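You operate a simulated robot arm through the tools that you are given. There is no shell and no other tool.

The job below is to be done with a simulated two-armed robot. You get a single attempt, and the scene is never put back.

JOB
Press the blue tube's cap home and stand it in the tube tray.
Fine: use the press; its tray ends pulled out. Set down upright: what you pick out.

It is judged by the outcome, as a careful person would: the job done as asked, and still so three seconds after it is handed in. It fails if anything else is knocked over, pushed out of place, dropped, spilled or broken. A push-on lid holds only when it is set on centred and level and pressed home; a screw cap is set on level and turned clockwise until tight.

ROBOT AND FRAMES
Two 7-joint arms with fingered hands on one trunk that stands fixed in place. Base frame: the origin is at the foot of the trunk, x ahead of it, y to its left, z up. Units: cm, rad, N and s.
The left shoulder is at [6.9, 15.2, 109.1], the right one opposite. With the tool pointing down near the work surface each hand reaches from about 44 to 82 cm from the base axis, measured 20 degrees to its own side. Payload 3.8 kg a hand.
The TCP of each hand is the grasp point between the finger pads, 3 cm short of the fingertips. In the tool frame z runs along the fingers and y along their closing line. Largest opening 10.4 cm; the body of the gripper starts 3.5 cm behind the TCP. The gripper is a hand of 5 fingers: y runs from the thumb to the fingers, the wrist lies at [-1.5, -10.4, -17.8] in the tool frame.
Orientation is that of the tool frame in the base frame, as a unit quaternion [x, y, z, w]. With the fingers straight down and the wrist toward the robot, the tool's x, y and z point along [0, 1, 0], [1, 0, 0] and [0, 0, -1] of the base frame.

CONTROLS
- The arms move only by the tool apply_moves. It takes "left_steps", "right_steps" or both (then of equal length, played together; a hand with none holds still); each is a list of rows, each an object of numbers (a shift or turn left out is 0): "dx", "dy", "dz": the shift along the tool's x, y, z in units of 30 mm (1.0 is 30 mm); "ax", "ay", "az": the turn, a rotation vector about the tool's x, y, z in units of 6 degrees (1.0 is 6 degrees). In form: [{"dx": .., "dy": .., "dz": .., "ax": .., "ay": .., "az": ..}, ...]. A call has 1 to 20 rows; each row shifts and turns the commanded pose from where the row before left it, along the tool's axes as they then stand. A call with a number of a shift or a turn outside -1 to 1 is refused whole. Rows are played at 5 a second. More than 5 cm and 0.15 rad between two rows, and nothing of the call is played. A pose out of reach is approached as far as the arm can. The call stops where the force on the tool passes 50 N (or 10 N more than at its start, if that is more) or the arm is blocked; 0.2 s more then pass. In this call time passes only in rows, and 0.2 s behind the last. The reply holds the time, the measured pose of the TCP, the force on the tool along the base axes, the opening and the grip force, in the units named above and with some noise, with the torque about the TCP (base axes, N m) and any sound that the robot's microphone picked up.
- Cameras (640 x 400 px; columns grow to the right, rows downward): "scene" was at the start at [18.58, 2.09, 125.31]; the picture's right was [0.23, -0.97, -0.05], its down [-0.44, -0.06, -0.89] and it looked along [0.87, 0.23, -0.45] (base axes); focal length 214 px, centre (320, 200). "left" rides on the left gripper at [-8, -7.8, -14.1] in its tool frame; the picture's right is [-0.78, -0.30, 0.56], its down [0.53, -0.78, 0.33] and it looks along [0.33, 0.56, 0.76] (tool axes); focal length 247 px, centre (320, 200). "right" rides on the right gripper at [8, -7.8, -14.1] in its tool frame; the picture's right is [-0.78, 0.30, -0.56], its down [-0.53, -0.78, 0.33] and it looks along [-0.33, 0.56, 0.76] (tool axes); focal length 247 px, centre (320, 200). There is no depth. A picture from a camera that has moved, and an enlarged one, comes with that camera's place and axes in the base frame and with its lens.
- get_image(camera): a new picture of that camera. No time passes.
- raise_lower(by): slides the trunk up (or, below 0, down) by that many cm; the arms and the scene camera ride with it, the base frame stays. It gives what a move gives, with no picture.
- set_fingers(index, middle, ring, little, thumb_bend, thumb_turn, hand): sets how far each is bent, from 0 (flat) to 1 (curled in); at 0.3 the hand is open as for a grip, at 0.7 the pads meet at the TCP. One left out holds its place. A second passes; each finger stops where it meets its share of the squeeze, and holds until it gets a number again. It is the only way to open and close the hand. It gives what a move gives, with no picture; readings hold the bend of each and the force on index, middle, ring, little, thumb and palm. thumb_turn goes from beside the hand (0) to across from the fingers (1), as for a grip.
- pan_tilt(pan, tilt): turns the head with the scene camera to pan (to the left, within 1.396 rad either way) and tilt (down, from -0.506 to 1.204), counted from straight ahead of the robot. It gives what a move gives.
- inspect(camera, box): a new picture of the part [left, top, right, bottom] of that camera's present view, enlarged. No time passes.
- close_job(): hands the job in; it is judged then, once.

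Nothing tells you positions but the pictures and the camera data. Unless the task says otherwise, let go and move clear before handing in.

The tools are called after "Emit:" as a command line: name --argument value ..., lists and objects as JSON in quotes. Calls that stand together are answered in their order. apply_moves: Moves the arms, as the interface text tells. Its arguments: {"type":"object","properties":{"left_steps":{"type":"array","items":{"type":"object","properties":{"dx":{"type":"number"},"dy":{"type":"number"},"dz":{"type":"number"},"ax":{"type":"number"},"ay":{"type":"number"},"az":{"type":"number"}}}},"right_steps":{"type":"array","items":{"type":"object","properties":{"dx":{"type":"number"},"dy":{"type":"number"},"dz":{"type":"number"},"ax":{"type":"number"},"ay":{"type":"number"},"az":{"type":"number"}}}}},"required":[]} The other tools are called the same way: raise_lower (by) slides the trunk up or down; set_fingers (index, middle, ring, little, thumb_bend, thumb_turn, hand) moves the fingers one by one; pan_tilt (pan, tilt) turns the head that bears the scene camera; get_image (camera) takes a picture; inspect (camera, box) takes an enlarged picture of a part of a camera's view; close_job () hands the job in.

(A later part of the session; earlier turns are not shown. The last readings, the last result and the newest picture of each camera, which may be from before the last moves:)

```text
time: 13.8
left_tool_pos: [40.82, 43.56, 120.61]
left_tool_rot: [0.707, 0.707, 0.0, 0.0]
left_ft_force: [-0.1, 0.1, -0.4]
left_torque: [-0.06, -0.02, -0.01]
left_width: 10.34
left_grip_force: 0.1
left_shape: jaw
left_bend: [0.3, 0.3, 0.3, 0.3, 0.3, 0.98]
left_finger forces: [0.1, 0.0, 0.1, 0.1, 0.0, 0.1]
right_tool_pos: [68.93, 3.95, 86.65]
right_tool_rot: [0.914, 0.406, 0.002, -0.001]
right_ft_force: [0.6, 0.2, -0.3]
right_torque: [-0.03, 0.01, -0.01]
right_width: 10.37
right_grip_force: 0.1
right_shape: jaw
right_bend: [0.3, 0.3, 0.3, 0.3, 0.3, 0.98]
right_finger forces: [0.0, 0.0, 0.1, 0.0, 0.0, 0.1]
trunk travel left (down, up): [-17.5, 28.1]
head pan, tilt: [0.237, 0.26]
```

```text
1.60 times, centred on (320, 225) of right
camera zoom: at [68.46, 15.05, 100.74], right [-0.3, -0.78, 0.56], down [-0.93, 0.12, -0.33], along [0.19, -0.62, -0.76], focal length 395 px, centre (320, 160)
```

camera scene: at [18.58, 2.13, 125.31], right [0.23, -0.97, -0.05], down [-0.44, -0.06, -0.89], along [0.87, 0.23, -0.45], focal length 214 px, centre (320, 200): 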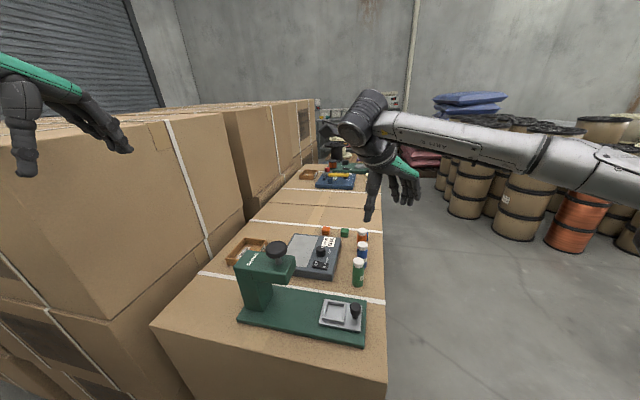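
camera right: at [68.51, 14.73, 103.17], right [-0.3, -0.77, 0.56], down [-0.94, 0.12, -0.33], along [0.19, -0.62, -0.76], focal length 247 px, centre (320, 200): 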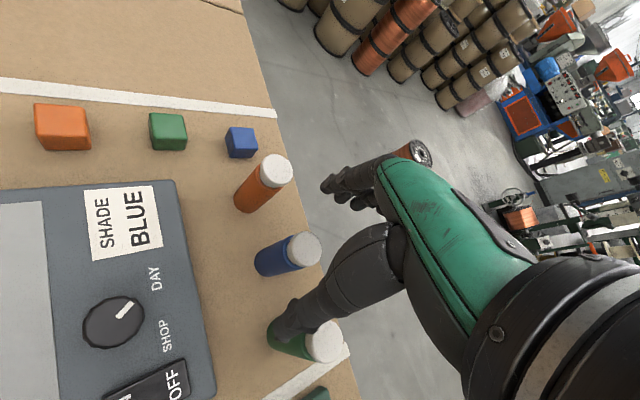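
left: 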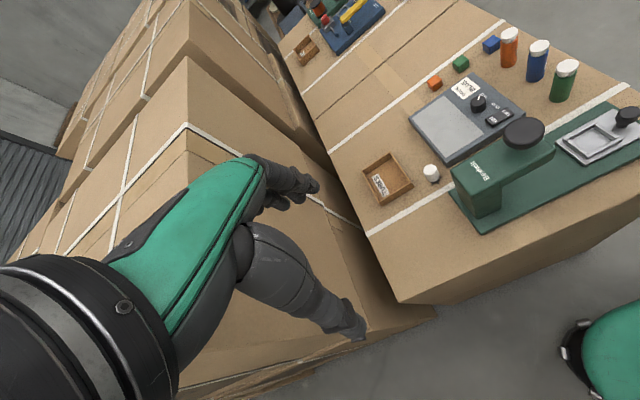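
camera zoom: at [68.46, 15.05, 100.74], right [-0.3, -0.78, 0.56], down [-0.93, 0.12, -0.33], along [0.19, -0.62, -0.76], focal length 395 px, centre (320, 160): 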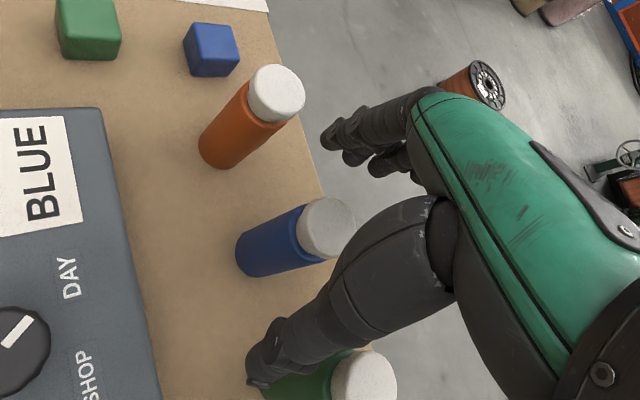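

Emit:
apply_moves --right_steps '[{"dx": 0.02, "dy": 0.04}]'

Emit:
raise_lower --by -2.0

Emit:
inspect --camera "right" --box '[220, 100, 420, 350]'

Emit:
inspect --camera "left" --box '[440, 0, 640, 120]'

```text
time: 14.2
left_tool_pos: [40.76, 43.58, 120.6]
left_tool_rot: [0.707, 0.707, 0.0, 0.0]
left_ft_force: [-0.4, 0.3, -0.2]
left_torque: [0.02, 0.02, -0.03]
left_width: 10.35
left_grip_force: 0.0
left_shape: jaw
left_bend: [0.3, 0.3, 0.3, 0.3, 0.3, 0.98]
left_finger forces: [0.1, 0.0, 0.1, 0.0, 0.0, 0.1]
right_tool_pos: [69.02, 3.83, 86.57]
right_tool_rot: [0.914, 0.407, 0.0, 0.0]
right_ft_force: [0.9, -0.6, -0.2]
right_torque: [0.02, 0.0, 0.0]
right_width: 10.37
right_grip_force: 0.0
right_shape: jaw
right_bend: [0.3, 0.3, 0.3, 0.3, 0.3, 0.98]
right_finger forces: [0.0, 0.1, 0.1, 0.1, 0.0, 0.0]
trunk travel left (down, up): [-17.5, 28.1]
head pan, tilt: [0.237, 0.26]
```

```text
time: 14.9
left_tool_pos: [40.8, 43.58, 118.64]
left_tool_rot: [0.708, 0.706, 0.0, 0.0]
left_ft_force: [-0.5, 0.5, -0.9]
left_torque: [0.01, 0.0, 0.05]
left_width: 10.39
left_grip_force: 0.1
left_shape: jaw
left_bend: [0.3, 0.3, 0.3, 0.3, 0.3, 0.98]
left_finger forces: [0.1, 0.1, 0.0, 0.0, 0.0, 0.1]
right_tool_pos: [69.27, 3.86, 84.49]
right_tool_rot: [0.914, 0.406, 0.0, 0.001]
right_ft_force: [-0.1, -0.2, 0.6]
right_torque: [0.01, 0.0, 0.01]
right_width: 10.36
right_grip_force: 0.1
right_shape: jaw
right_bend: [0.3, 0.3, 0.3, 0.3, 0.3, 0.98]
right_finger forces: [0.1, 0.1, 0.0, 0.1, 0.0, 0.1]
trunk travel left (down, up): [-15.5, 30.1]
head pan, tilt: [0.237, 0.26]
```

```text
1.60 times, centred on (320, 225) of right
camera zoom: at [68.76, 15.03, 98.72], right [-0.3, -0.77, 0.56], down [-0.94, 0.12, -0.33], along [0.19, -0.62, -0.76], focal length 395 px, centre (320, 160)
```

zoom: 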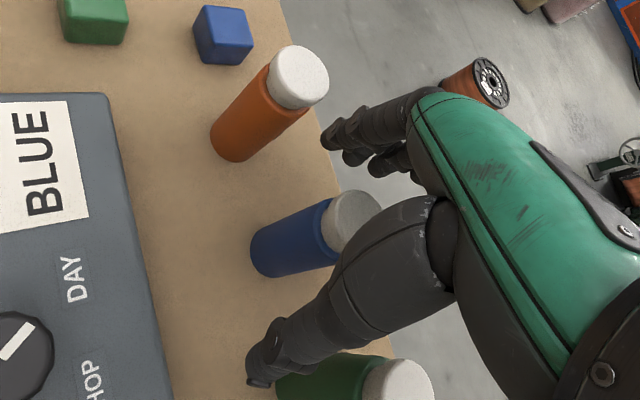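

```text
3.20 times, centred on (540, 60) of left
camera zoom: at [32.93, 35.61, 132.67], right [-0.3, -0.78, -0.56], down [-0.78, 0.54, -0.33], along [0.56, 0.33, -0.76], focal length 790 px, centre (-384, 648)
```

zoom: 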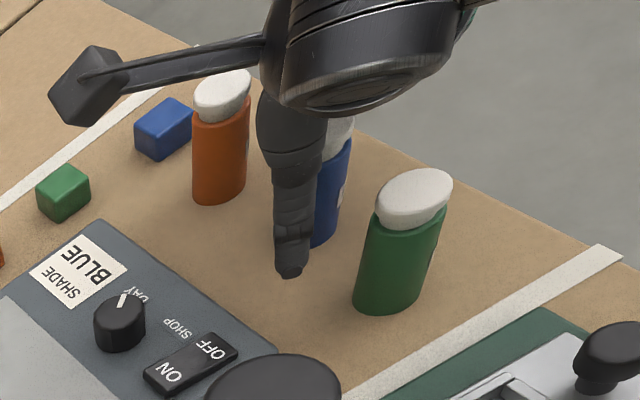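

Emit:
raise_lower --by -1.65

Emit:
inspect --camera "right" --box '[220, 100, 420, 350]'

Emit:
inspect --camera "scene" --box '[330, 190, 450, 290]'

Emit:
inspect --camera "left" --box '[440, 0, 640, 120]'

```text
time: 15.5
left_tool_pos: [40.71, 43.52, 116.96]
left_tool_rot: [0.708, 0.706, 0.001, 0.0]
left_ft_force: [0.1, 0.4, 0.2]
left_torque: [-0.04, -0.01, 0.06]
left_width: 10.36
left_grip_force: 0.1
left_shape: jaw
left_bend: [0.3, 0.3, 0.3, 0.3, 0.3, 0.98]
left_finger forces: [0.0, 0.0, 0.0, 0.0, 0.0, 0.0]
right_tool_pos: [69.22, 3.85, 82.87]
right_tool_rot: [0.914, 0.406, 0.0, 0.002]
right_ft_force: [1.0, 0.3, -1.3]
right_torque: [0.0, -0.02, 0.01]
right_width: 10.37
right_grip_force: 0.1
right_shape: jaw
right_bend: [0.3, 0.3, 0.3, 0.3, 0.3, 0.98]
right_finger forces: [0.1, 0.1, 0.1, 0.0, 0.0, 0.0]
trunk travel left (down, up): [-13.8, 31.8]
head pan, tilt: [0.237, 0.26]
```

```text
1.60 times, centred on (320, 225) of right
camera zoom: at [68.74, 15.05, 97.13], right [-0.3, -0.77, 0.56], down [-0.93, 0.12, -0.33], along [0.19, -0.62, -0.76], focal length 395 px, centre (320, 160)
```

zoom: 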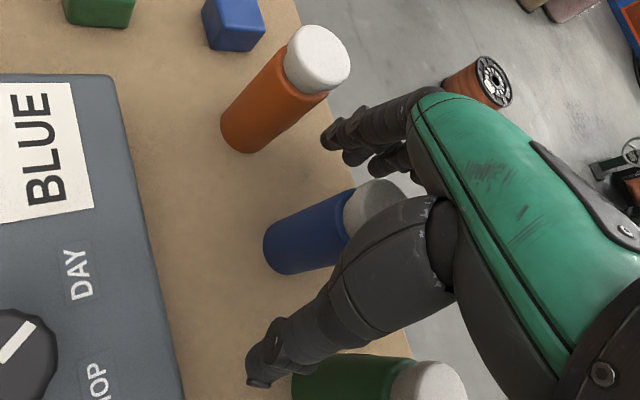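

```text
4.00 times, centred on (390, 240) of scene
camera zoom: at [20.97, 2.09, 120.36], right [0.23, -0.97, -0.06], down [-0.49, -0.06, -0.87], along [0.84, 0.23, -0.49], focal length 858 px, centre (40, 40)
```

zoom: 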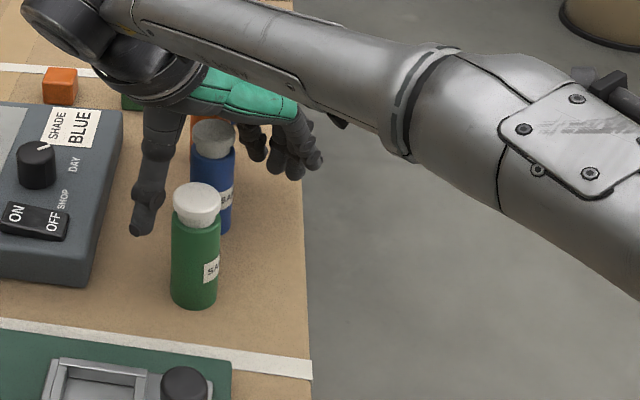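

```text
3.20 times, centred on (540, 60) of left
camera zoom: at [32.91, 35.64, 131.02], right [-0.3, -0.78, -0.56], down [-0.78, 0.54, -0.33], along [0.56, 0.33, -0.76], focal length 790 px, centre (-384, 648)
```

zoom: 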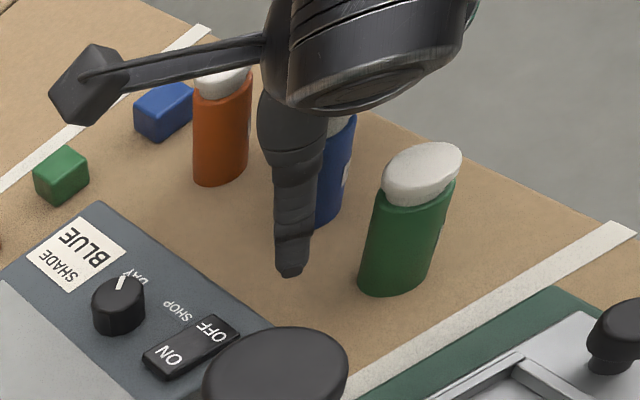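

The hand is straddling the blue tube at grasp height, and no contact force shows. I'll close the thumb, index and middle fingers part way and check the centring.

Emit:
set_fingers --hand "right" --index 0.48 --middle 0.48 --thumb_bend 0.48

Emit:
inspect --camera "right" --box '[220, 100, 420, 350]'

Emit:
inspect --camera "scene" --box '[330, 190, 450, 290]'

Emit:
inspect --camera "left" --box '[440, 0, 640, 120]'

```text
time: 16.5
left_tool_pos: [40.82, 43.59, 116.92]
left_tool_rot: [0.708, 0.706, 0.0, 0.0]
left_ft_force: [-0.8, -0.3, 0.5]
left_torque: [0.0, 0.02, 0.0]
left_width: 10.35
left_grip_force: 0.0
left_shape: jaw
left_bend: [0.3, 0.3, 0.3, 0.3, 0.3, 0.98]
left_finger forces: [0.0, 0.0, 0.1, 0.1, 0.0, 0.1]
right_tool_pos: [69.33, 3.89, 82.8]
right_tool_rot: [0.914, 0.406, 0.001, 0.0]
right_ft_force: [0.5, 0.1, 0.3]
right_torque: [0.01, 0.01, 0.02]
right_width: 5.8
right_grip_force: 0.1
right_shape: fingers
right_bend: [0.48, 0.48, 0.3, 0.3, 0.48, 0.98]
right_finger forces: [0.0, 0.0, 0.0, 0.1, 0.1, 0.1]
trunk travel left (down, up): [-13.8, 31.8]
head pan, tilt: [0.237, 0.26]
```

```text
1.60 times, centred on (320, 225) of right
camera zoom: at [68.76, 15.08, 97.03], right [-0.3, -0.77, 0.56], down [-0.94, 0.12, -0.33], along [0.19, -0.62, -0.76], focal length 395 px, centre (320, 160)
```

zoom: 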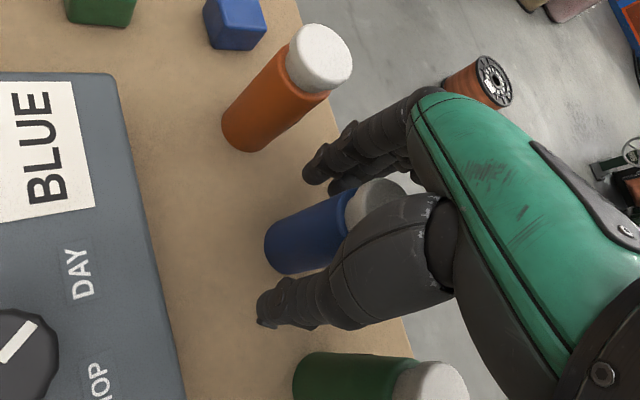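

```text
4.00 times, centred on (390, 240) of scene
camera zoom: at [21.03, 2.09, 120.35], right [0.23, -0.97, -0.06], down [-0.49, -0.06, -0.87], along [0.84, 0.23, -0.49], focal length 858 px, centre (40, 40)
```

zoom: 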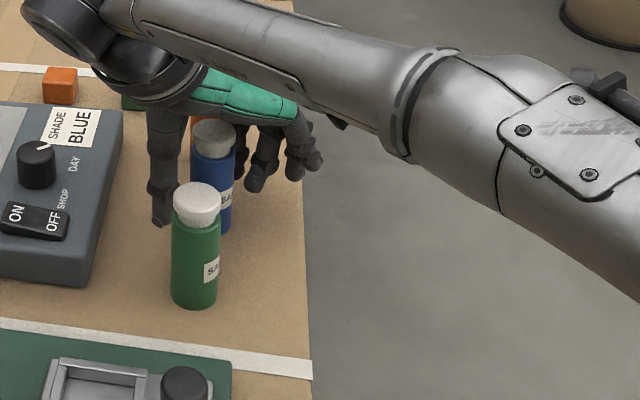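

```text
3.20 times, centred on (540, 60) of left
camera zoom: at [32.98, 35.65, 130.99], right [-0.3, -0.78, -0.56], down [-0.78, 0.54, -0.33], along [0.56, 0.33, -0.76], focal length 790 px, centre (-384, 648)
```

zoom: 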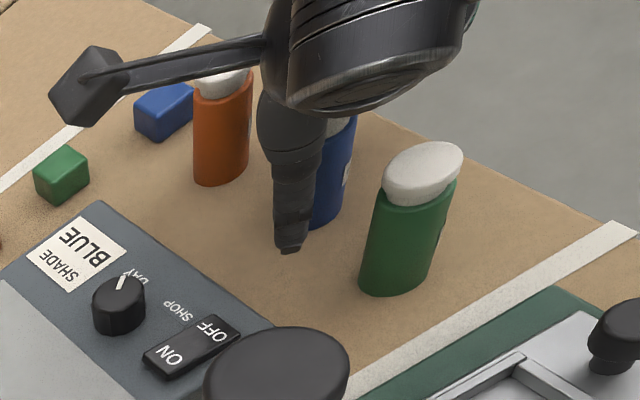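

Emit:
set_fingers --hand "right" --index 0.57 --middle 0.57 --thumb_bend 0.57

Emit:
inspect --camera "right" --box '[220, 100, 420, 350]'

Emit:
inspect --camera "scene" --box '[330, 190, 450, 290]'

```text
time: 17.5
left_tool_pos: [40.93, 43.54, 116.89]
left_tool_rot: [0.708, 0.706, 0.0, 0.0]
left_ft_force: [0.0, 1.1, 0.5]
left_torque: [-0.02, 0.0, 0.01]
left_width: 10.35
left_grip_force: 0.0
left_shape: jaw
left_bend: [0.3, 0.3, 0.3, 0.3, 0.3, 0.98]
left_finger forces: [0.0, 0.0, 0.0, 0.0, 0.0, 0.0]
right_tool_pos: [69.16, 3.93, 82.93]
right_tool_rot: [0.913, 0.407, 0.0, 0.0]
right_ft_force: [1.0, -0.5, 0.7]
right_torque: [0.0, 0.04, 0.0]
right_width: 3.71
right_grip_force: 0.0
right_shape: fingers
right_bend: [0.56, 0.56, 0.3, 0.3, 0.56, 0.98]
right_finger forces: [0.0, 0.1, 0.0, 0.0, 0.0, 0.0]
trunk travel left (down, up): [-13.8, 31.8]
head pan, tilt: [0.237, 0.26]
```

```text
1.60 times, centred on (320, 225) of right
camera zoom: at [68.76, 15.08, 97.04], right [-0.3, -0.77, 0.56], down [-0.94, 0.12, -0.33], along [0.19, -0.62, -0.76], focal length 395 px, centre (320, 160)
```

zoom: 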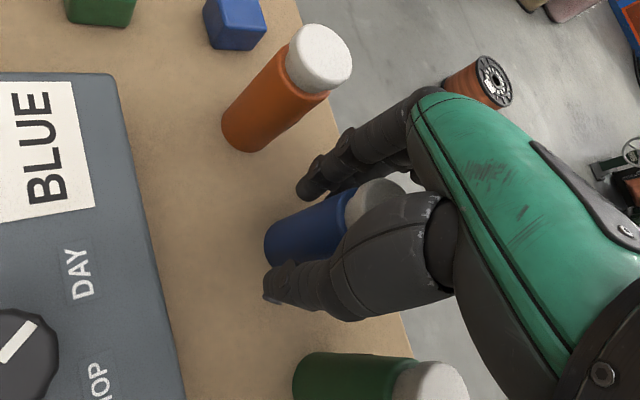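

```text
4.00 times, centred on (390, 240) of scene
camera zoom: at [21.02, 2.09, 120.35], right [0.23, -0.97, -0.06], down [-0.49, -0.06, -0.87], along [0.84, 0.23, -0.49], focal length 858 px, centre (40, 40)
```

zoom: 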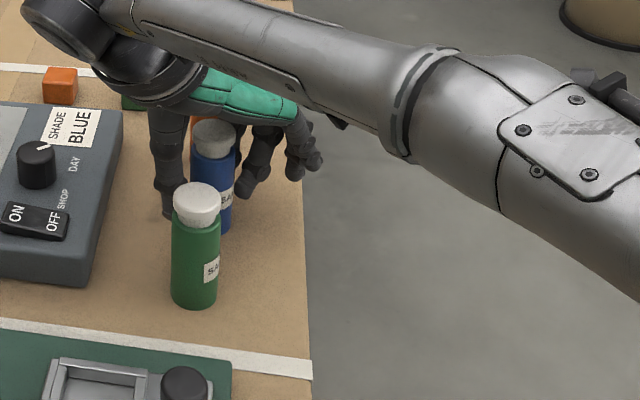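

Emit:
set_fingers --hand "right" --index 0.72 --middle 0.72 --thumb_bend 0.72

Emit:
inspect --camera "right" --box '[220, 100, 420, 350]'

Emit:
inspect --camera "scene" --box '[330, 190, 450, 290]'

```text
time: 18.5
left_tool_pos: [40.89, 43.44, 116.96]
left_tool_rot: [0.708, 0.706, -0.001, 0.0]
left_ft_force: [-0.3, -0.1, 0.4]
left_torque: [0.0, 0.01, 0.02]
left_width: 10.36
left_grip_force: 0.0
left_shape: jaw
left_bend: [0.3, 0.3, 0.3, 0.3, 0.3, 0.98]
left_finger forces: [0.1, 0.0, 0.1, 0.0, 0.1, 0.1]
right_tool_pos: [69.34, 3.96, 82.88]
right_tool_rot: [0.913, 0.407, 0.0, 0.0]
right_ft_force: [-0.4, 0.0, 0.4]
right_torque: [-0.02, -0.02, -0.01]
right_width: 1.93
right_grip_force: 12.1
right_shape: fingers
right_bend: [0.71, 0.65, 0.3, 0.3, 0.62, 0.96]
right_finger forces: [5.9, 6.4, 0.0, 0.0, 11.1, 0.0]
trunk travel left (down, up): [-13.8, 31.8]
head pan, tilt: [0.237, 0.26]
```

```text
1.60 times, centred on (320, 225) of right
camera zoom: at [68.76, 15.08, 97.03], right [-0.3, -0.77, 0.56], down [-0.94, 0.12, -0.33], along [0.19, -0.62, -0.76], focal length 395 px, centre (320, 160)
```

zoom: 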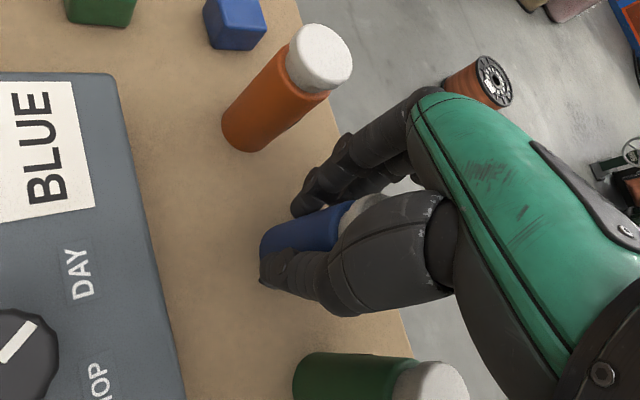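

```text
4.00 times, centred on (390, 240) of scene
camera zoom: at [21.03, 2.09, 120.35], right [0.23, -0.97, -0.06], down [-0.49, -0.06, -0.87], along [0.84, 0.23, -0.49], focal length 858 px, centre (40, 40)
```

zoom: 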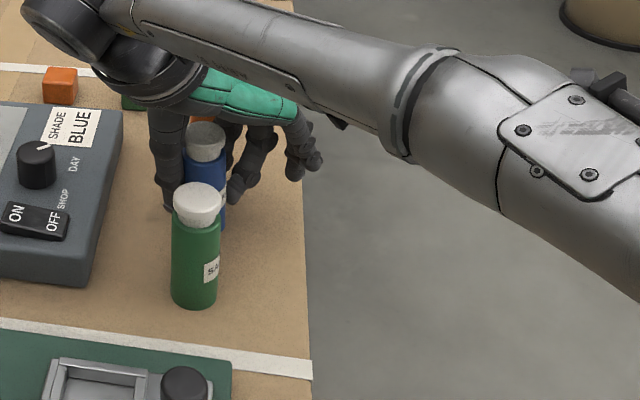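

Emit:
inspect --camera "scene" --box '[355, 215, 405, 265]'

Emit:
inspect --camera "right" --box '[280, 180, 370, 270]'

Emit:
inspect --camera "left" --box '[510, 10, 590, 100]'

```text
8.00 times, centred on (380, 240) of scene
camera zoom: at [21.03, 2.09, 120.35], right [0.23, -0.97, -0.06], down [-0.49, -0.06, -0.87], along [0.84, 0.23, -0.49], focal length 1716 px, centre (-160, -120)
```

zoom: 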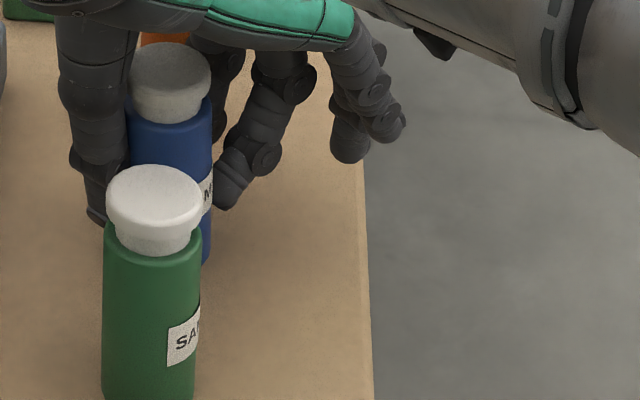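

```text
4.44 times, centred on (325, 225) of right
camera zoom: at [68.76, 15.08, 97.03], right [-0.3, -0.77, 0.56], down [-0.94, 0.12, -0.33], along [0.19, -0.62, -0.76], focal length 1098 px, centre (298, 89)
```

zoom: 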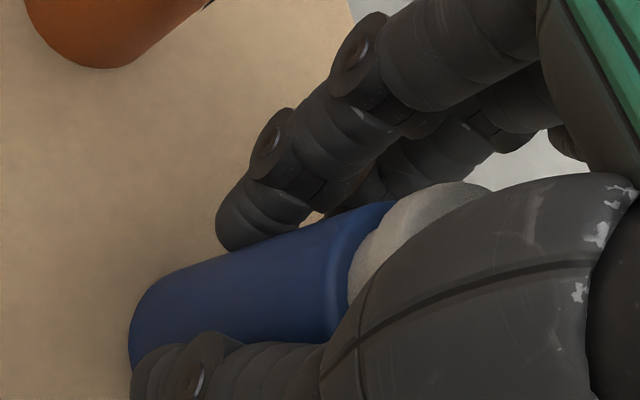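

```text
4.44 times, centred on (550, 55) of left
camera zoom: at [32.98, 35.65, 130.99], right [-0.3, -0.78, -0.56], down [-0.78, 0.54, -0.33], along [0.56, 0.33, -0.76], focal length 1098 px, centre (-702, 844)
```

zoom: 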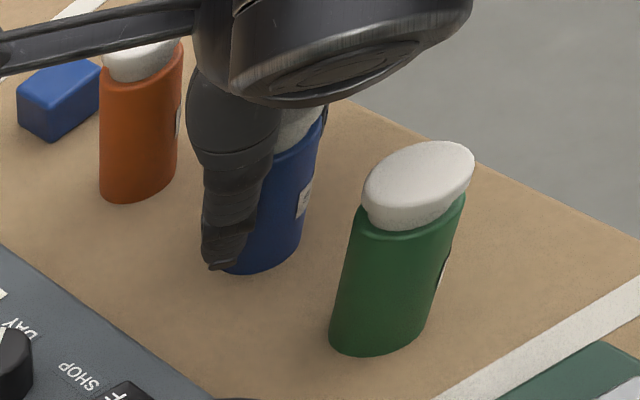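

The grip is good (about 12 N, tube upright, cap still on). But the fingertips sit only about 1 cm above the tube's base, while the press pocket walls look about 1.4 cm high. I'll re-grip about 0.9 cm higher so the fingers clear those walls.

Emit:
set_fingers --hand "right" --index 0.56 --middle 0.56 --thumb_bend 0.54

Emit:
apply_moves --right_steps '[{"dz": -0.15}, {"dz": -0.15}]'

Emit:
inspect --camera "right" --box '[220, 100, 420, 350]'

Emit:
inspect --camera "scene" --box '[355, 215, 405, 265]'

Emit:
inspect --camera "scene" --box '[290, 255, 390, 345]'

```text
time: 19.5
left_tool_pos: [40.74, 43.48, 116.99]
left_tool_rot: [0.707, 0.707, 0.0, -0.001]
left_ft_force: [-0.6, -0.4, -0.3]
left_torque: [0.0, 0.02, 0.02]
left_width: 10.32
left_grip_force: 0.1
left_shape: jaw
left_bend: [0.3, 0.3, 0.3, 0.3, 0.3, 0.98]
left_finger forces: [0.0, 0.1, 0.0, 0.0, 0.1, 0.1]
right_tool_pos: [69.3, 3.9, 82.97]
right_tool_rot: [0.914, 0.406, 0.0, 0.0]
right_ft_force: [0.0, 0.0, 0.3]
right_torque: [-0.01, 0.02, -0.02]
right_width: 3.87
right_grip_force: 0.1
right_shape: fingers
right_bend: [0.56, 0.56, 0.3, 0.3, 0.54, 0.97]
right_finger forces: [0.1, 0.1, 0.1, 0.0, 0.0, 0.0]
trunk travel left (down, up): [-13.8, 31.8]
head pan, tilt: [0.237, 0.26]
```

```text
time: 20.1
left_tool_pos: [40.74, 43.54, 116.98]
left_tool_rot: [0.708, 0.707, 0.0, 0.0]
left_ft_force: [0.4, 0.4, 0.1]
left_torque: [-0.02, -0.01, 0.0]
left_width: 10.38
left_grip_force: 0.0
left_shape: jaw
left_bend: [0.3, 0.3, 0.3, 0.3, 0.3, 0.98]
left_finger forces: [0.1, 0.0, 0.1, 0.1, 0.0, 0.1]
right_tool_pos: [69.2, 3.85, 83.87]
right_tool_rot: [0.913, 0.408, -0.001, -0.001]
right_ft_force: [-0.4, 0.2, 0.1]
right_torque: [-0.02, 0.01, -0.01]
right_width: 3.84
right_grip_force: 0.1
right_shape: fingers
right_bend: [0.56, 0.56, 0.3, 0.3, 0.54, 0.97]
right_finger forces: [0.0, 0.0, 0.0, 0.0, 0.1, 0.0]
trunk travel left (down, up): [-13.8, 31.8]
head pan, tilt: [0.237, 0.26]
```

```text
1.60 times, centred on (320, 225) of right
camera zoom: at [68.73, 15.07, 97.93], right [-0.3, -0.77, 0.56], down [-0.94, 0.12, -0.33], along [0.19, -0.62, -0.76], focal length 395 px, centre (320, 160)
```

zoom: 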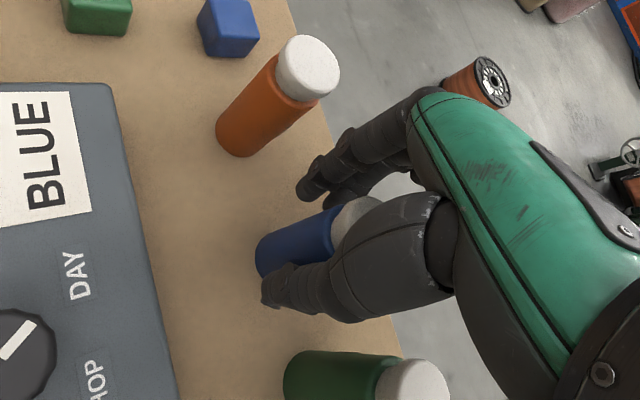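

```text
8.00 times, centred on (380, 240) of scene
camera zoom: at [21.01, 2.09, 120.35], right [0.23, -0.97, -0.06], down [-0.49, -0.06, -0.87], along [0.84, 0.23, -0.49], focal length 1716 px, centre (-160, -120)
```

zoom: 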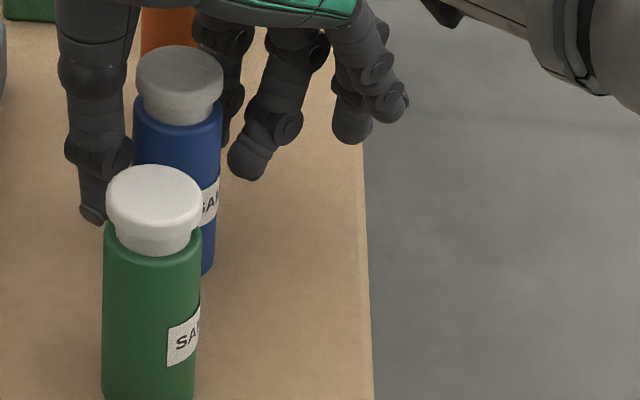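

```text
4.44 times, centred on (340, 300) of scene
camera zoom: at [21.01, 2.09, 120.35], right [0.23, -0.97, -0.06], down [-0.49, -0.06, -0.87], along [0.84, 0.23, -0.49], focal length 953 px, centre (231, -244)
```

zoom: 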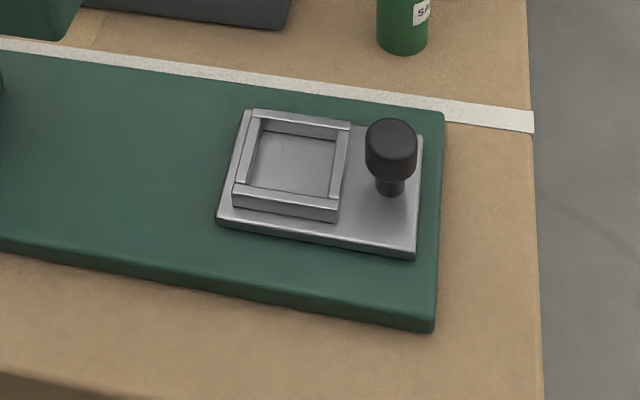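

Emit:
set_fingers --hand "right" --index 0.74 --middle 0.74 --thumb_bend 0.74

Emit:
inspect --camera "scene" --box '[355, 215, 405, 265]'

Emit:
inspect --camera "right" --box '[280, 180, 370, 270]'

Emit:
inspect --camera "left" --box '[510, 10, 590, 100]'

```text
time: 21.1
left_tool_pos: [40.85, 43.53, 116.9]
left_tool_rot: [0.708, 0.706, 0.0, 0.0]
left_ft_force: [0.2, 0.0, -0.6]
left_torque: [-0.01, 0.01, -0.03]
left_width: 10.35
left_grip_force: 0.0
left_shape: jaw
left_bend: [0.3, 0.3, 0.3, 0.3, 0.3, 0.98]
left_finger forces: [0.0, 0.0, 0.1, 0.0, 0.1, 0.1]
right_tool_pos: [69.32, 3.93, 83.82]
right_tool_rot: [0.913, 0.407, 0.001, 0.0]
right_ft_force: [0.7, -0.4, -1.1]
right_torque: [-0.01, -0.01, 0.0]
right_width: 1.58
right_grip_force: 15.0
right_shape: fingers
right_bend: [0.72, 0.65, 0.3, 0.3, 0.63, 0.95]
right_finger forces: [7.1, 9.0, 0.0, 0.0, 14.3, 0.1]
trunk travel left (down, up): [-13.8, 31.8]
head pan, tilt: [0.237, 0.26]
```

```text
8.00 times, centred on (380, 240) of scene
camera zoom: at [21.03, 2.09, 120.35], right [0.23, -0.97, -0.06], down [-0.49, -0.06, -0.87], along [0.84, 0.23, -0.49], focal length 1716 px, centre (-160, -120)
```

zoom: 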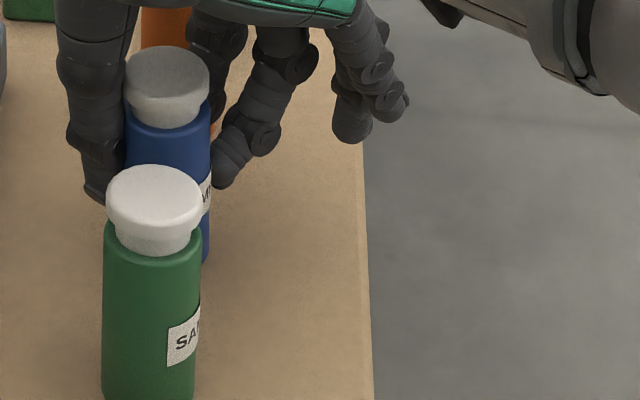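

```text
4.44 times, centred on (325, 225) of right
camera zoom: at [68.75, 15.07, 97.93], right [-0.3, -0.77, 0.56], down [-0.94, 0.12, -0.33], along [0.19, -0.62, -0.76], focal length 1098 px, centre (298, 89)
```

zoom: 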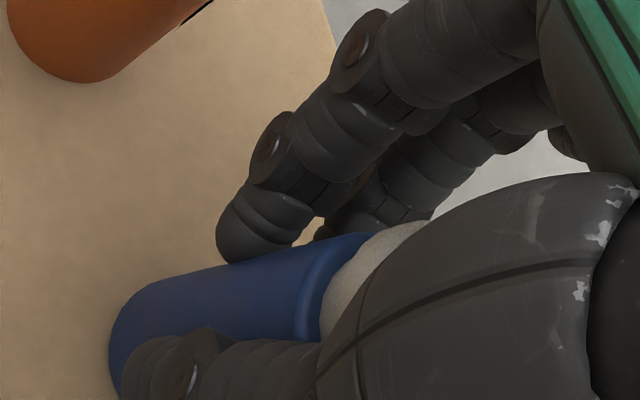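

```text
4.44 times, centred on (550, 55) of left
camera zoom: at [32.98, 35.65, 130.99], right [-0.3, -0.78, -0.56], down [-0.78, 0.54, -0.33], along [0.56, 0.33, -0.76], focal length 1098 px, centre (-702, 844)
```

zoom: 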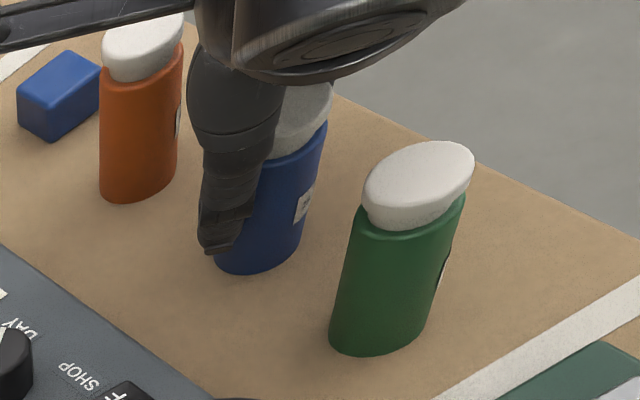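

Firm grip (15 N), tube upright and cap on. I'll lift slowly and check.

Emit:
apply_moves --right_steps '[{"dz": -0.15}, {"dz": -0.2}, {"dz": -0.3}, {"dz": -0.3}]'

Emit:
inspect --camera "scene" --box '[340, 190, 420, 265]'

Emit:
inspect --camera "left" --box '[490, 0, 600, 100]'

```text
time: 22.1
left_tool_pos: [40.81, 43.57, 116.98]
left_tool_rot: [0.708, 0.706, 0.0, 0.001]
left_ft_force: [0.9, -0.1, 0.3]
left_torque: [-0.01, 0.01, 0.0]
left_width: 10.35
left_grip_force: 0.1
left_shape: jaw
left_bend: [0.3, 0.3, 0.3, 0.3, 0.3, 0.98]
left_finger forces: [0.1, 0.1, 0.1, 0.1, 0.0, 0.0]
right_tool_pos: [69.26, 3.93, 86.63]
right_tool_rot: [0.914, 0.406, 0.0, -0.002]
right_ft_force: [0.0, 0.0, -0.7]
right_torque: [-0.01, -0.01, 0.04]
right_width: 1.62
right_grip_force: 15.2
right_shape: fingers
right_bend: [0.72, 0.65, 0.3, 0.3, 0.63, 0.95]
right_finger forces: [7.3, 8.9, 0.1, 0.1, 14.2, 0.0]
trunk travel left (down, up): [-13.8, 31.8]
head pan, tilt: [0.237, 0.26]
```

```text
5.33 times, centred on (380, 228) of scene
camera zoom: at [21.01, 2.09, 120.35], right [0.23, -0.97, -0.06], down [-0.49, -0.06, -0.87], along [0.84, 0.23, -0.49], focal length 1144 px, centre (0, 53)
```

zoom: 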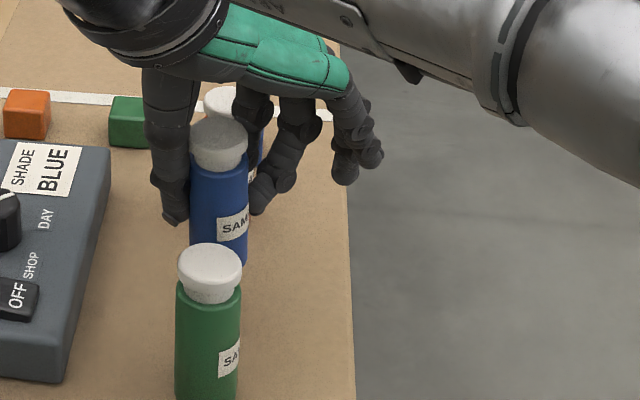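

```text
4.00 times, centred on (545, 50) of left
camera zoom: at [32.96, 35.65, 131.0], right [-0.3, -0.78, -0.56], down [-0.78, 0.54, -0.33], along [0.56, 0.33, -0.76], focal length 988 px, centre (-580, 800)
```

zoom: 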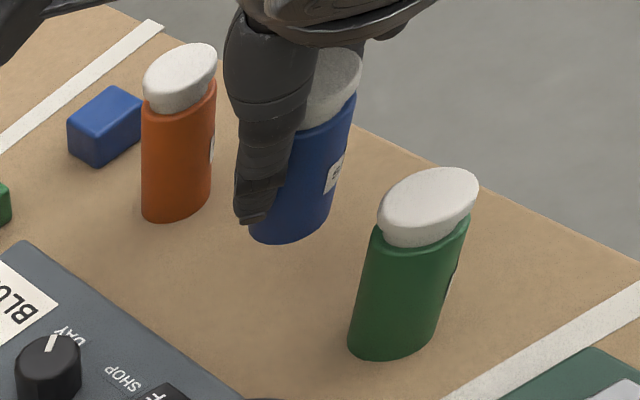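

Lifted cleanly with the cap still in place. I'll rise to about z = 97 and turn the hand to face forward, so the spare fingers will stay clear of the press tray's knob.

Emit:
apply_moves --right_steps '[{"dz": -0.5}, {"dz": -0.6}, {"dz": -0.6}, {"dz": -0.6}, {"dz": -0.6}, {"dz": -0.5}, {"az": -1}, {"az": -1}, {"az": -1}, {"az": -1}, {"az": -1}, {"az": -1}, {"az": -1}]'

Emit:
get_image --camera "scene"

Emit:
get_image --camera "right"

```text
time: 24.9
left_tool_pos: [40.73, 43.44, 116.83]
left_tool_rot: [0.707, 0.707, -0.001, 0.0]
left_ft_force: [-0.2, 0.9, 0.8]
left_torque: [-0.02, 0.01, 0.04]
left_width: 10.37
left_grip_force: 0.0
left_shape: jaw
left_bend: [0.3, 0.3, 0.3, 0.3, 0.3, 0.98]
left_finger forces: [0.0, 0.0, 0.1, 0.1, 0.1, 0.1]
right_tool_pos: [69.4, 3.76, 96.89]
right_tool_rot: [0.706, 0.708, 0.0, 0.001]
right_ft_force: [-0.5, 0.8, -1.0]
right_torque: [-0.01, -0.05, 0.03]
right_width: 1.59
right_grip_force: 15.2
right_shape: fingers
right_bend: [0.72, 0.65, 0.3, 0.3, 0.63, 0.95]
right_finger forces: [7.1, 8.8, 0.0, 0.0, 14.2, 0.0]
trunk travel left (down, up): [-13.8, 31.8]
head pan, tilt: [0.237, 0.26]
```

```text
taken
camera scene: at [21.04, 2.06, 120.35], right [0.23, -0.97, -0.06], down [-0.49, -0.06, -0.87], along [0.84, 0.23, -0.49], focal length 214 px, centre (320, 200)
```

scene: 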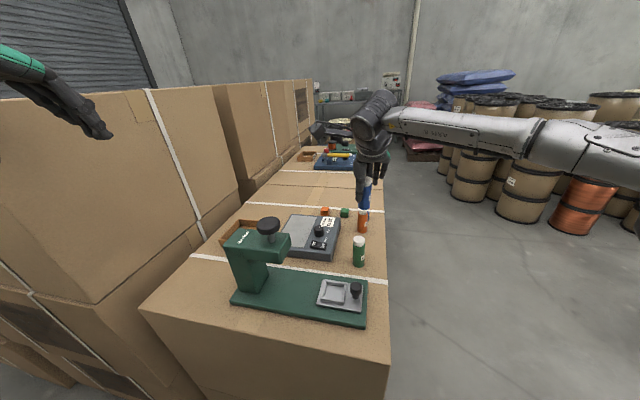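

```text
taken
camera right: at [61.4, 11.91, 111.0], right [0.3, -0.78, 0.56], down [-0.78, -0.54, -0.33], along [0.56, -0.33, -0.76], focal length 247 px, centre (320, 200)
```

right: 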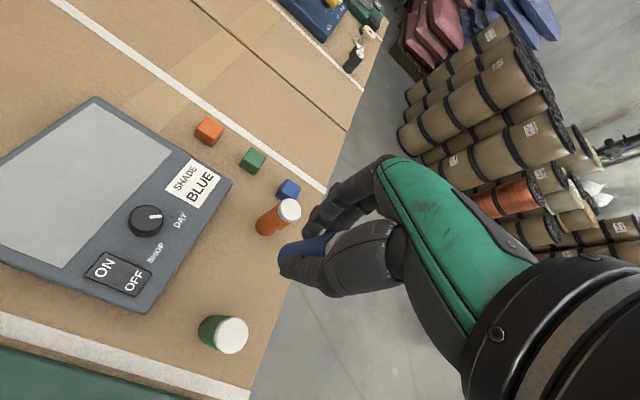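

Emit:
apply_moves --right_steps '[{"dx": 0.19, "dy": -0.6}, {"dx": 0.19, "dy": -0.8}, {"dx": 0.2, "dy": -0.8}, {"dx": 0.2, "dy": -0.8}, {"dx": 0.2, "dy": -0.8}, {"dx": 0.2, "dy": -0.8}, {"dx": 0.2, "dy": -0.8}, {"dx": 0.19, "dy": -0.7}]'

Emit:
get_image --camera "scene"

Emit:
get_image --camera "right"

Emit:
get_image --camera "left"

```text
time: 26.7
left_tool_pos: [40.77, 43.46, 116.9]
left_tool_rot: [0.708, 0.706, 0.0, 0.0]
left_ft_force: [-0.8, 0.2, 0.3]
left_torque: [0.02, 0.0, 0.02]
left_width: 10.36
left_grip_force: 0.1
left_shape: jaw
left_bend: [0.3, 0.3, 0.3, 0.3, 0.3, 0.98]
left_finger forces: [0.1, 0.1, 0.0, 0.1, 0.0, 0.0]
right_tool_pos: [50.92, 8.52, 96.86]
right_tool_rot: [0.708, 0.706, 0.0, 0.0]
right_ft_force: [0.2, 0.6, -1.2]
right_torque: [0.05, -0.03, 0.04]
right_width: 1.62
right_grip_force: 15.0
right_shape: fingers
right_bend: [0.72, 0.65, 0.3, 0.3, 0.63, 0.95]
right_finger forces: [6.8, 8.9, 0.2, 0.1, 14.1, 0.0]
trunk travel left (down, up): [-13.8, 31.8]
head pan, tilt: [0.237, 0.26]
```

```text
taken
camera scene: at [20.99, 2.11, 120.36], right [0.23, -0.97, -0.06], down [-0.49, -0.06, -0.87], along [0.84, 0.23, -0.49], focal length 214 px, centre (320, 200)
```

scene: 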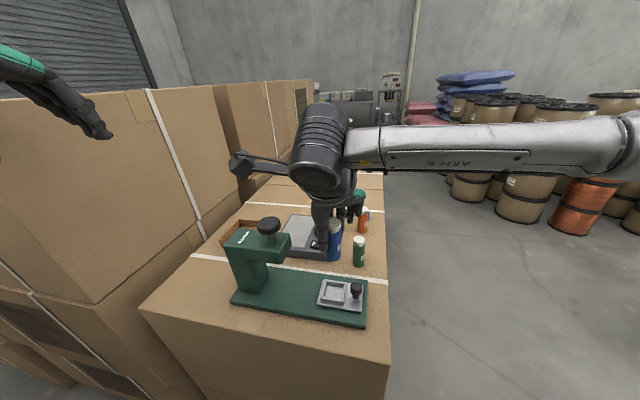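

```text
taken
camera right: at [43.09, 16.69, 111.04], right [0.29, -0.78, 0.56], down [-0.78, -0.53, -0.33], along [0.56, -0.33, -0.76], focal length 247 px, centre (320, 200)
```

right: 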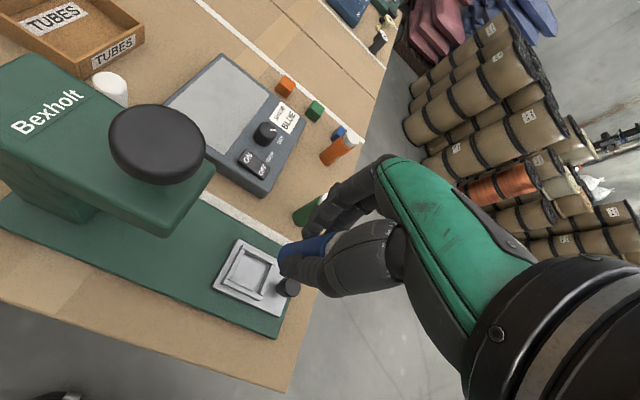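

```text
taken
camera left: at [32.94, 35.67, 131.0], right [-0.3, -0.78, -0.56], down [-0.78, 0.54, -0.33], along [0.56, 0.33, -0.76], focal length 247 px, centre (320, 200)
```

left: 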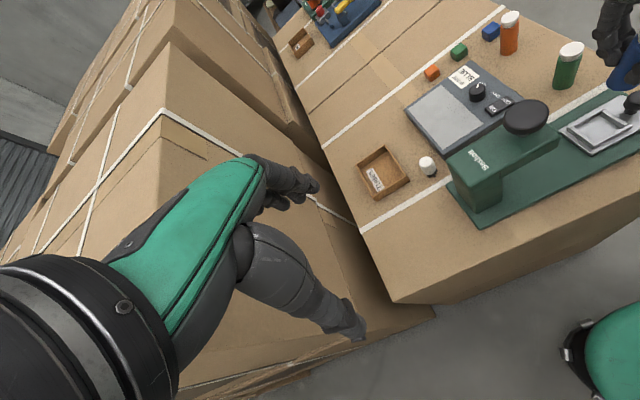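

The tube is held near the pocket. I'll zoom in to see where the pocket and tube are relative to each other.

Emit:
inspect --camera "right" --box '[200, 200, 350, 320]'

Emit:
inspect --camera "scene" --box '[290, 210, 390, 330]'

Emit:
inspect --camera "left" --box '[540, 20, 640, 170]'

```text
3.33 times, centred on (275, 260) of right
camera zoom: at [43.09, 16.69, 111.04], right [0.29, -0.78, 0.56], down [-0.78, -0.53, -0.33], along [0.56, -0.33, -0.76], focal length 823 px, centre (470, 0)
```

zoom: 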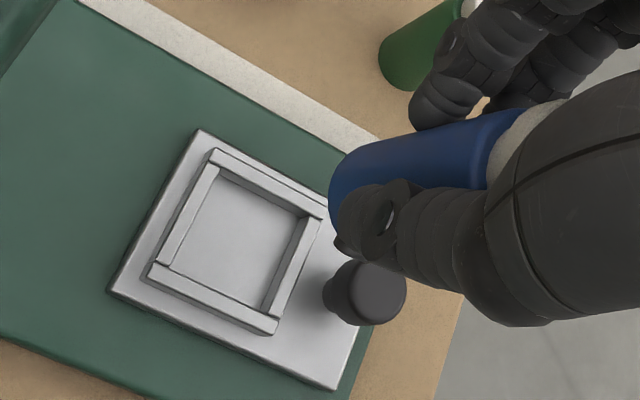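

```text
3.33 times, centred on (340, 270) of scene
camera zoom: at [20.99, 2.11, 120.36], right [0.23, -0.97, -0.06], down [-0.49, -0.06, -0.87], along [0.84, 0.23, -0.49], focal length 715 px, centre (253, -33)
```

zoom: 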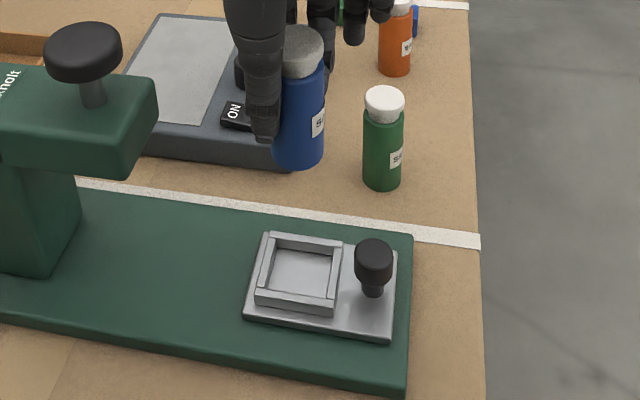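

```text
2.67 times, centred on (590, 95) of left
camera zoom: at [32.94, 35.67, 131.0], right [-0.3, -0.78, -0.56], down [-0.78, 0.54, -0.33], along [0.56, 0.33, -0.76], focal length 659 px, centre (-400, 480)
```

zoom: 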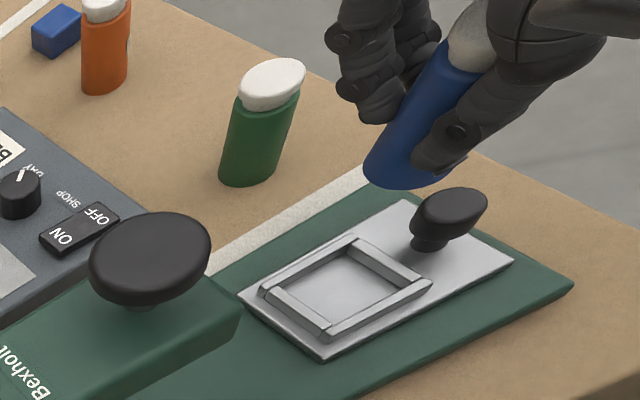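

The tube bottom is within about 0.3 cm of the pocket centre. I'll shift slightly and descend to just above the frame, then re-measure.

Emit:
apply_moves --right_steps '[{"dx": 0.04, "dy": -0.09}, {"dz": 0.5}, {"dz": 0.5}, {"dz": 0.5}, {"dz": 0.5}, {"dz": 0.4}]'

Emit:
inspect --camera "right" --box '[220, 170, 370, 290]'

Emit:
inspect --camera "scene" --box '[290, 210, 390, 330]'

Emit:
inspect --camera "left" --box '[540, 20, 640, 170]'

```text
time: 28.1
left_tool_pos: [40.81, 43.44, 116.89]
left_tool_rot: [0.707, 0.707, 0.0, 0.0]
left_ft_force: [-0.2, -0.1, 0.3]
left_torque: [0.03, -0.01, 0.0]
left_width: 10.38
left_grip_force: 0.1
left_shape: jaw
left_bend: [0.3, 0.3, 0.3, 0.3, 0.3, 0.98]
left_finger forces: [0.1, 0.0, 0.0, 0.1, 0.1, 0.1]
right_tool_pos: [50.8, 8.78, 89.57]
right_tool_rot: [0.708, 0.706, -0.001, -0.001]
right_ft_force: [-0.4, -1.0, -0.3]
right_torque: [0.03, 0.0, 0.0]
right_width: 1.57
right_grip_force: 14.3
right_shape: fingers
right_bend: [0.72, 0.65, 0.3, 0.3, 0.63, 0.95]
right_finger forces: [6.8, 8.9, 0.0, 0.0, 14.1, 0.0]
trunk travel left (down, up): [-13.8, 31.8]
head pan, tilt: [0.237, 0.26]
```

```text
3.33 times, centred on (295, 230) of right
camera zoom: at [42.89, 16.82, 103.7], right [0.3, -0.78, 0.56], down [-0.78, -0.53, -0.33], along [0.55, -0.33, -0.76], focal length 823 px, centre (403, 100)
```

zoom: 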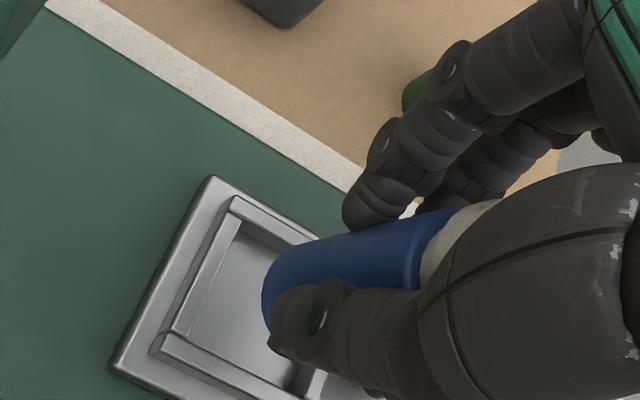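

```text
3.33 times, centred on (340, 270) of scene
camera zoom: at [21.04, 2.09, 120.34], right [0.23, -0.97, -0.06], down [-0.49, -0.06, -0.87], along [0.84, 0.23, -0.49], focal length 715 px, centre (253, -33)
```

zoom: 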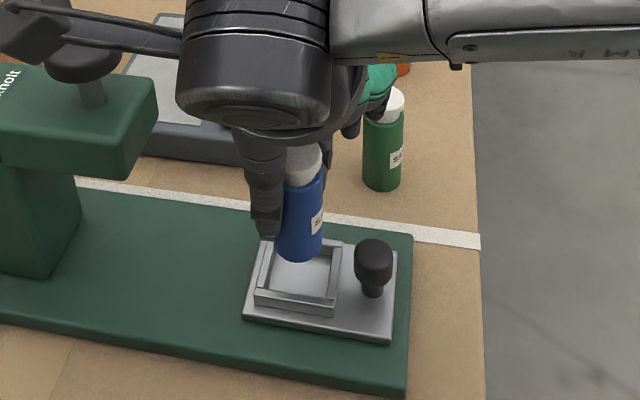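

```text
2.67 times, centred on (590, 95) of left
camera zoom: at [32.99, 35.65, 130.99], right [-0.3, -0.78, -0.56], down [-0.78, 0.54, -0.33], along [0.56, 0.33, -0.76], focal length 659 px, centre (-400, 480)
```

zoom: 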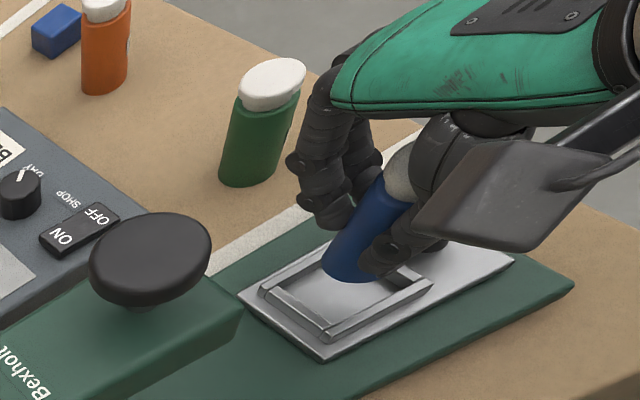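

Emit:
inspect --camera "scene" --box '[320, 245, 350, 285]'

Emit:
inspect --camera "left" --box '[650, 60, 720, 130]'

Emit:
inspect --camera "left" --box '[590, 60, 640, 140]'

```text
10.00 times, centred on (335, 265) of scene
camera zoom: at [21.04, 2.09, 120.34], right [0.23, -0.97, -0.06], down [-0.49, -0.06, -0.87], along [0.84, 0.23, -0.49], focal length 2145 px, centre (170, -450)
```

zoom: 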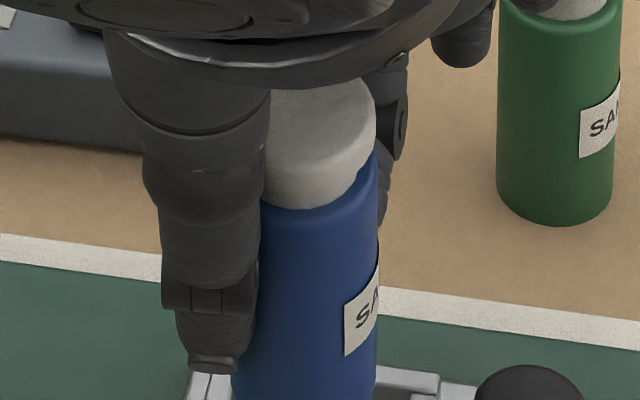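

```text
refused: 650 is not a number from 0 to 640
```

```text
5.00 times, centred on (615, 100) of left
camera zoom: at [32.99, 35.65, 130.99], right [-0.3, -0.78, -0.56], down [-0.78, 0.54, -0.33], along [0.56, 0.33, -0.76], focal length 1235 px, centre (-1155, 700)
```

zoom: 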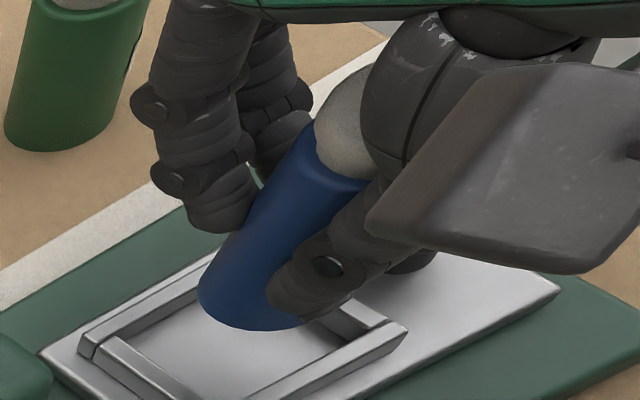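

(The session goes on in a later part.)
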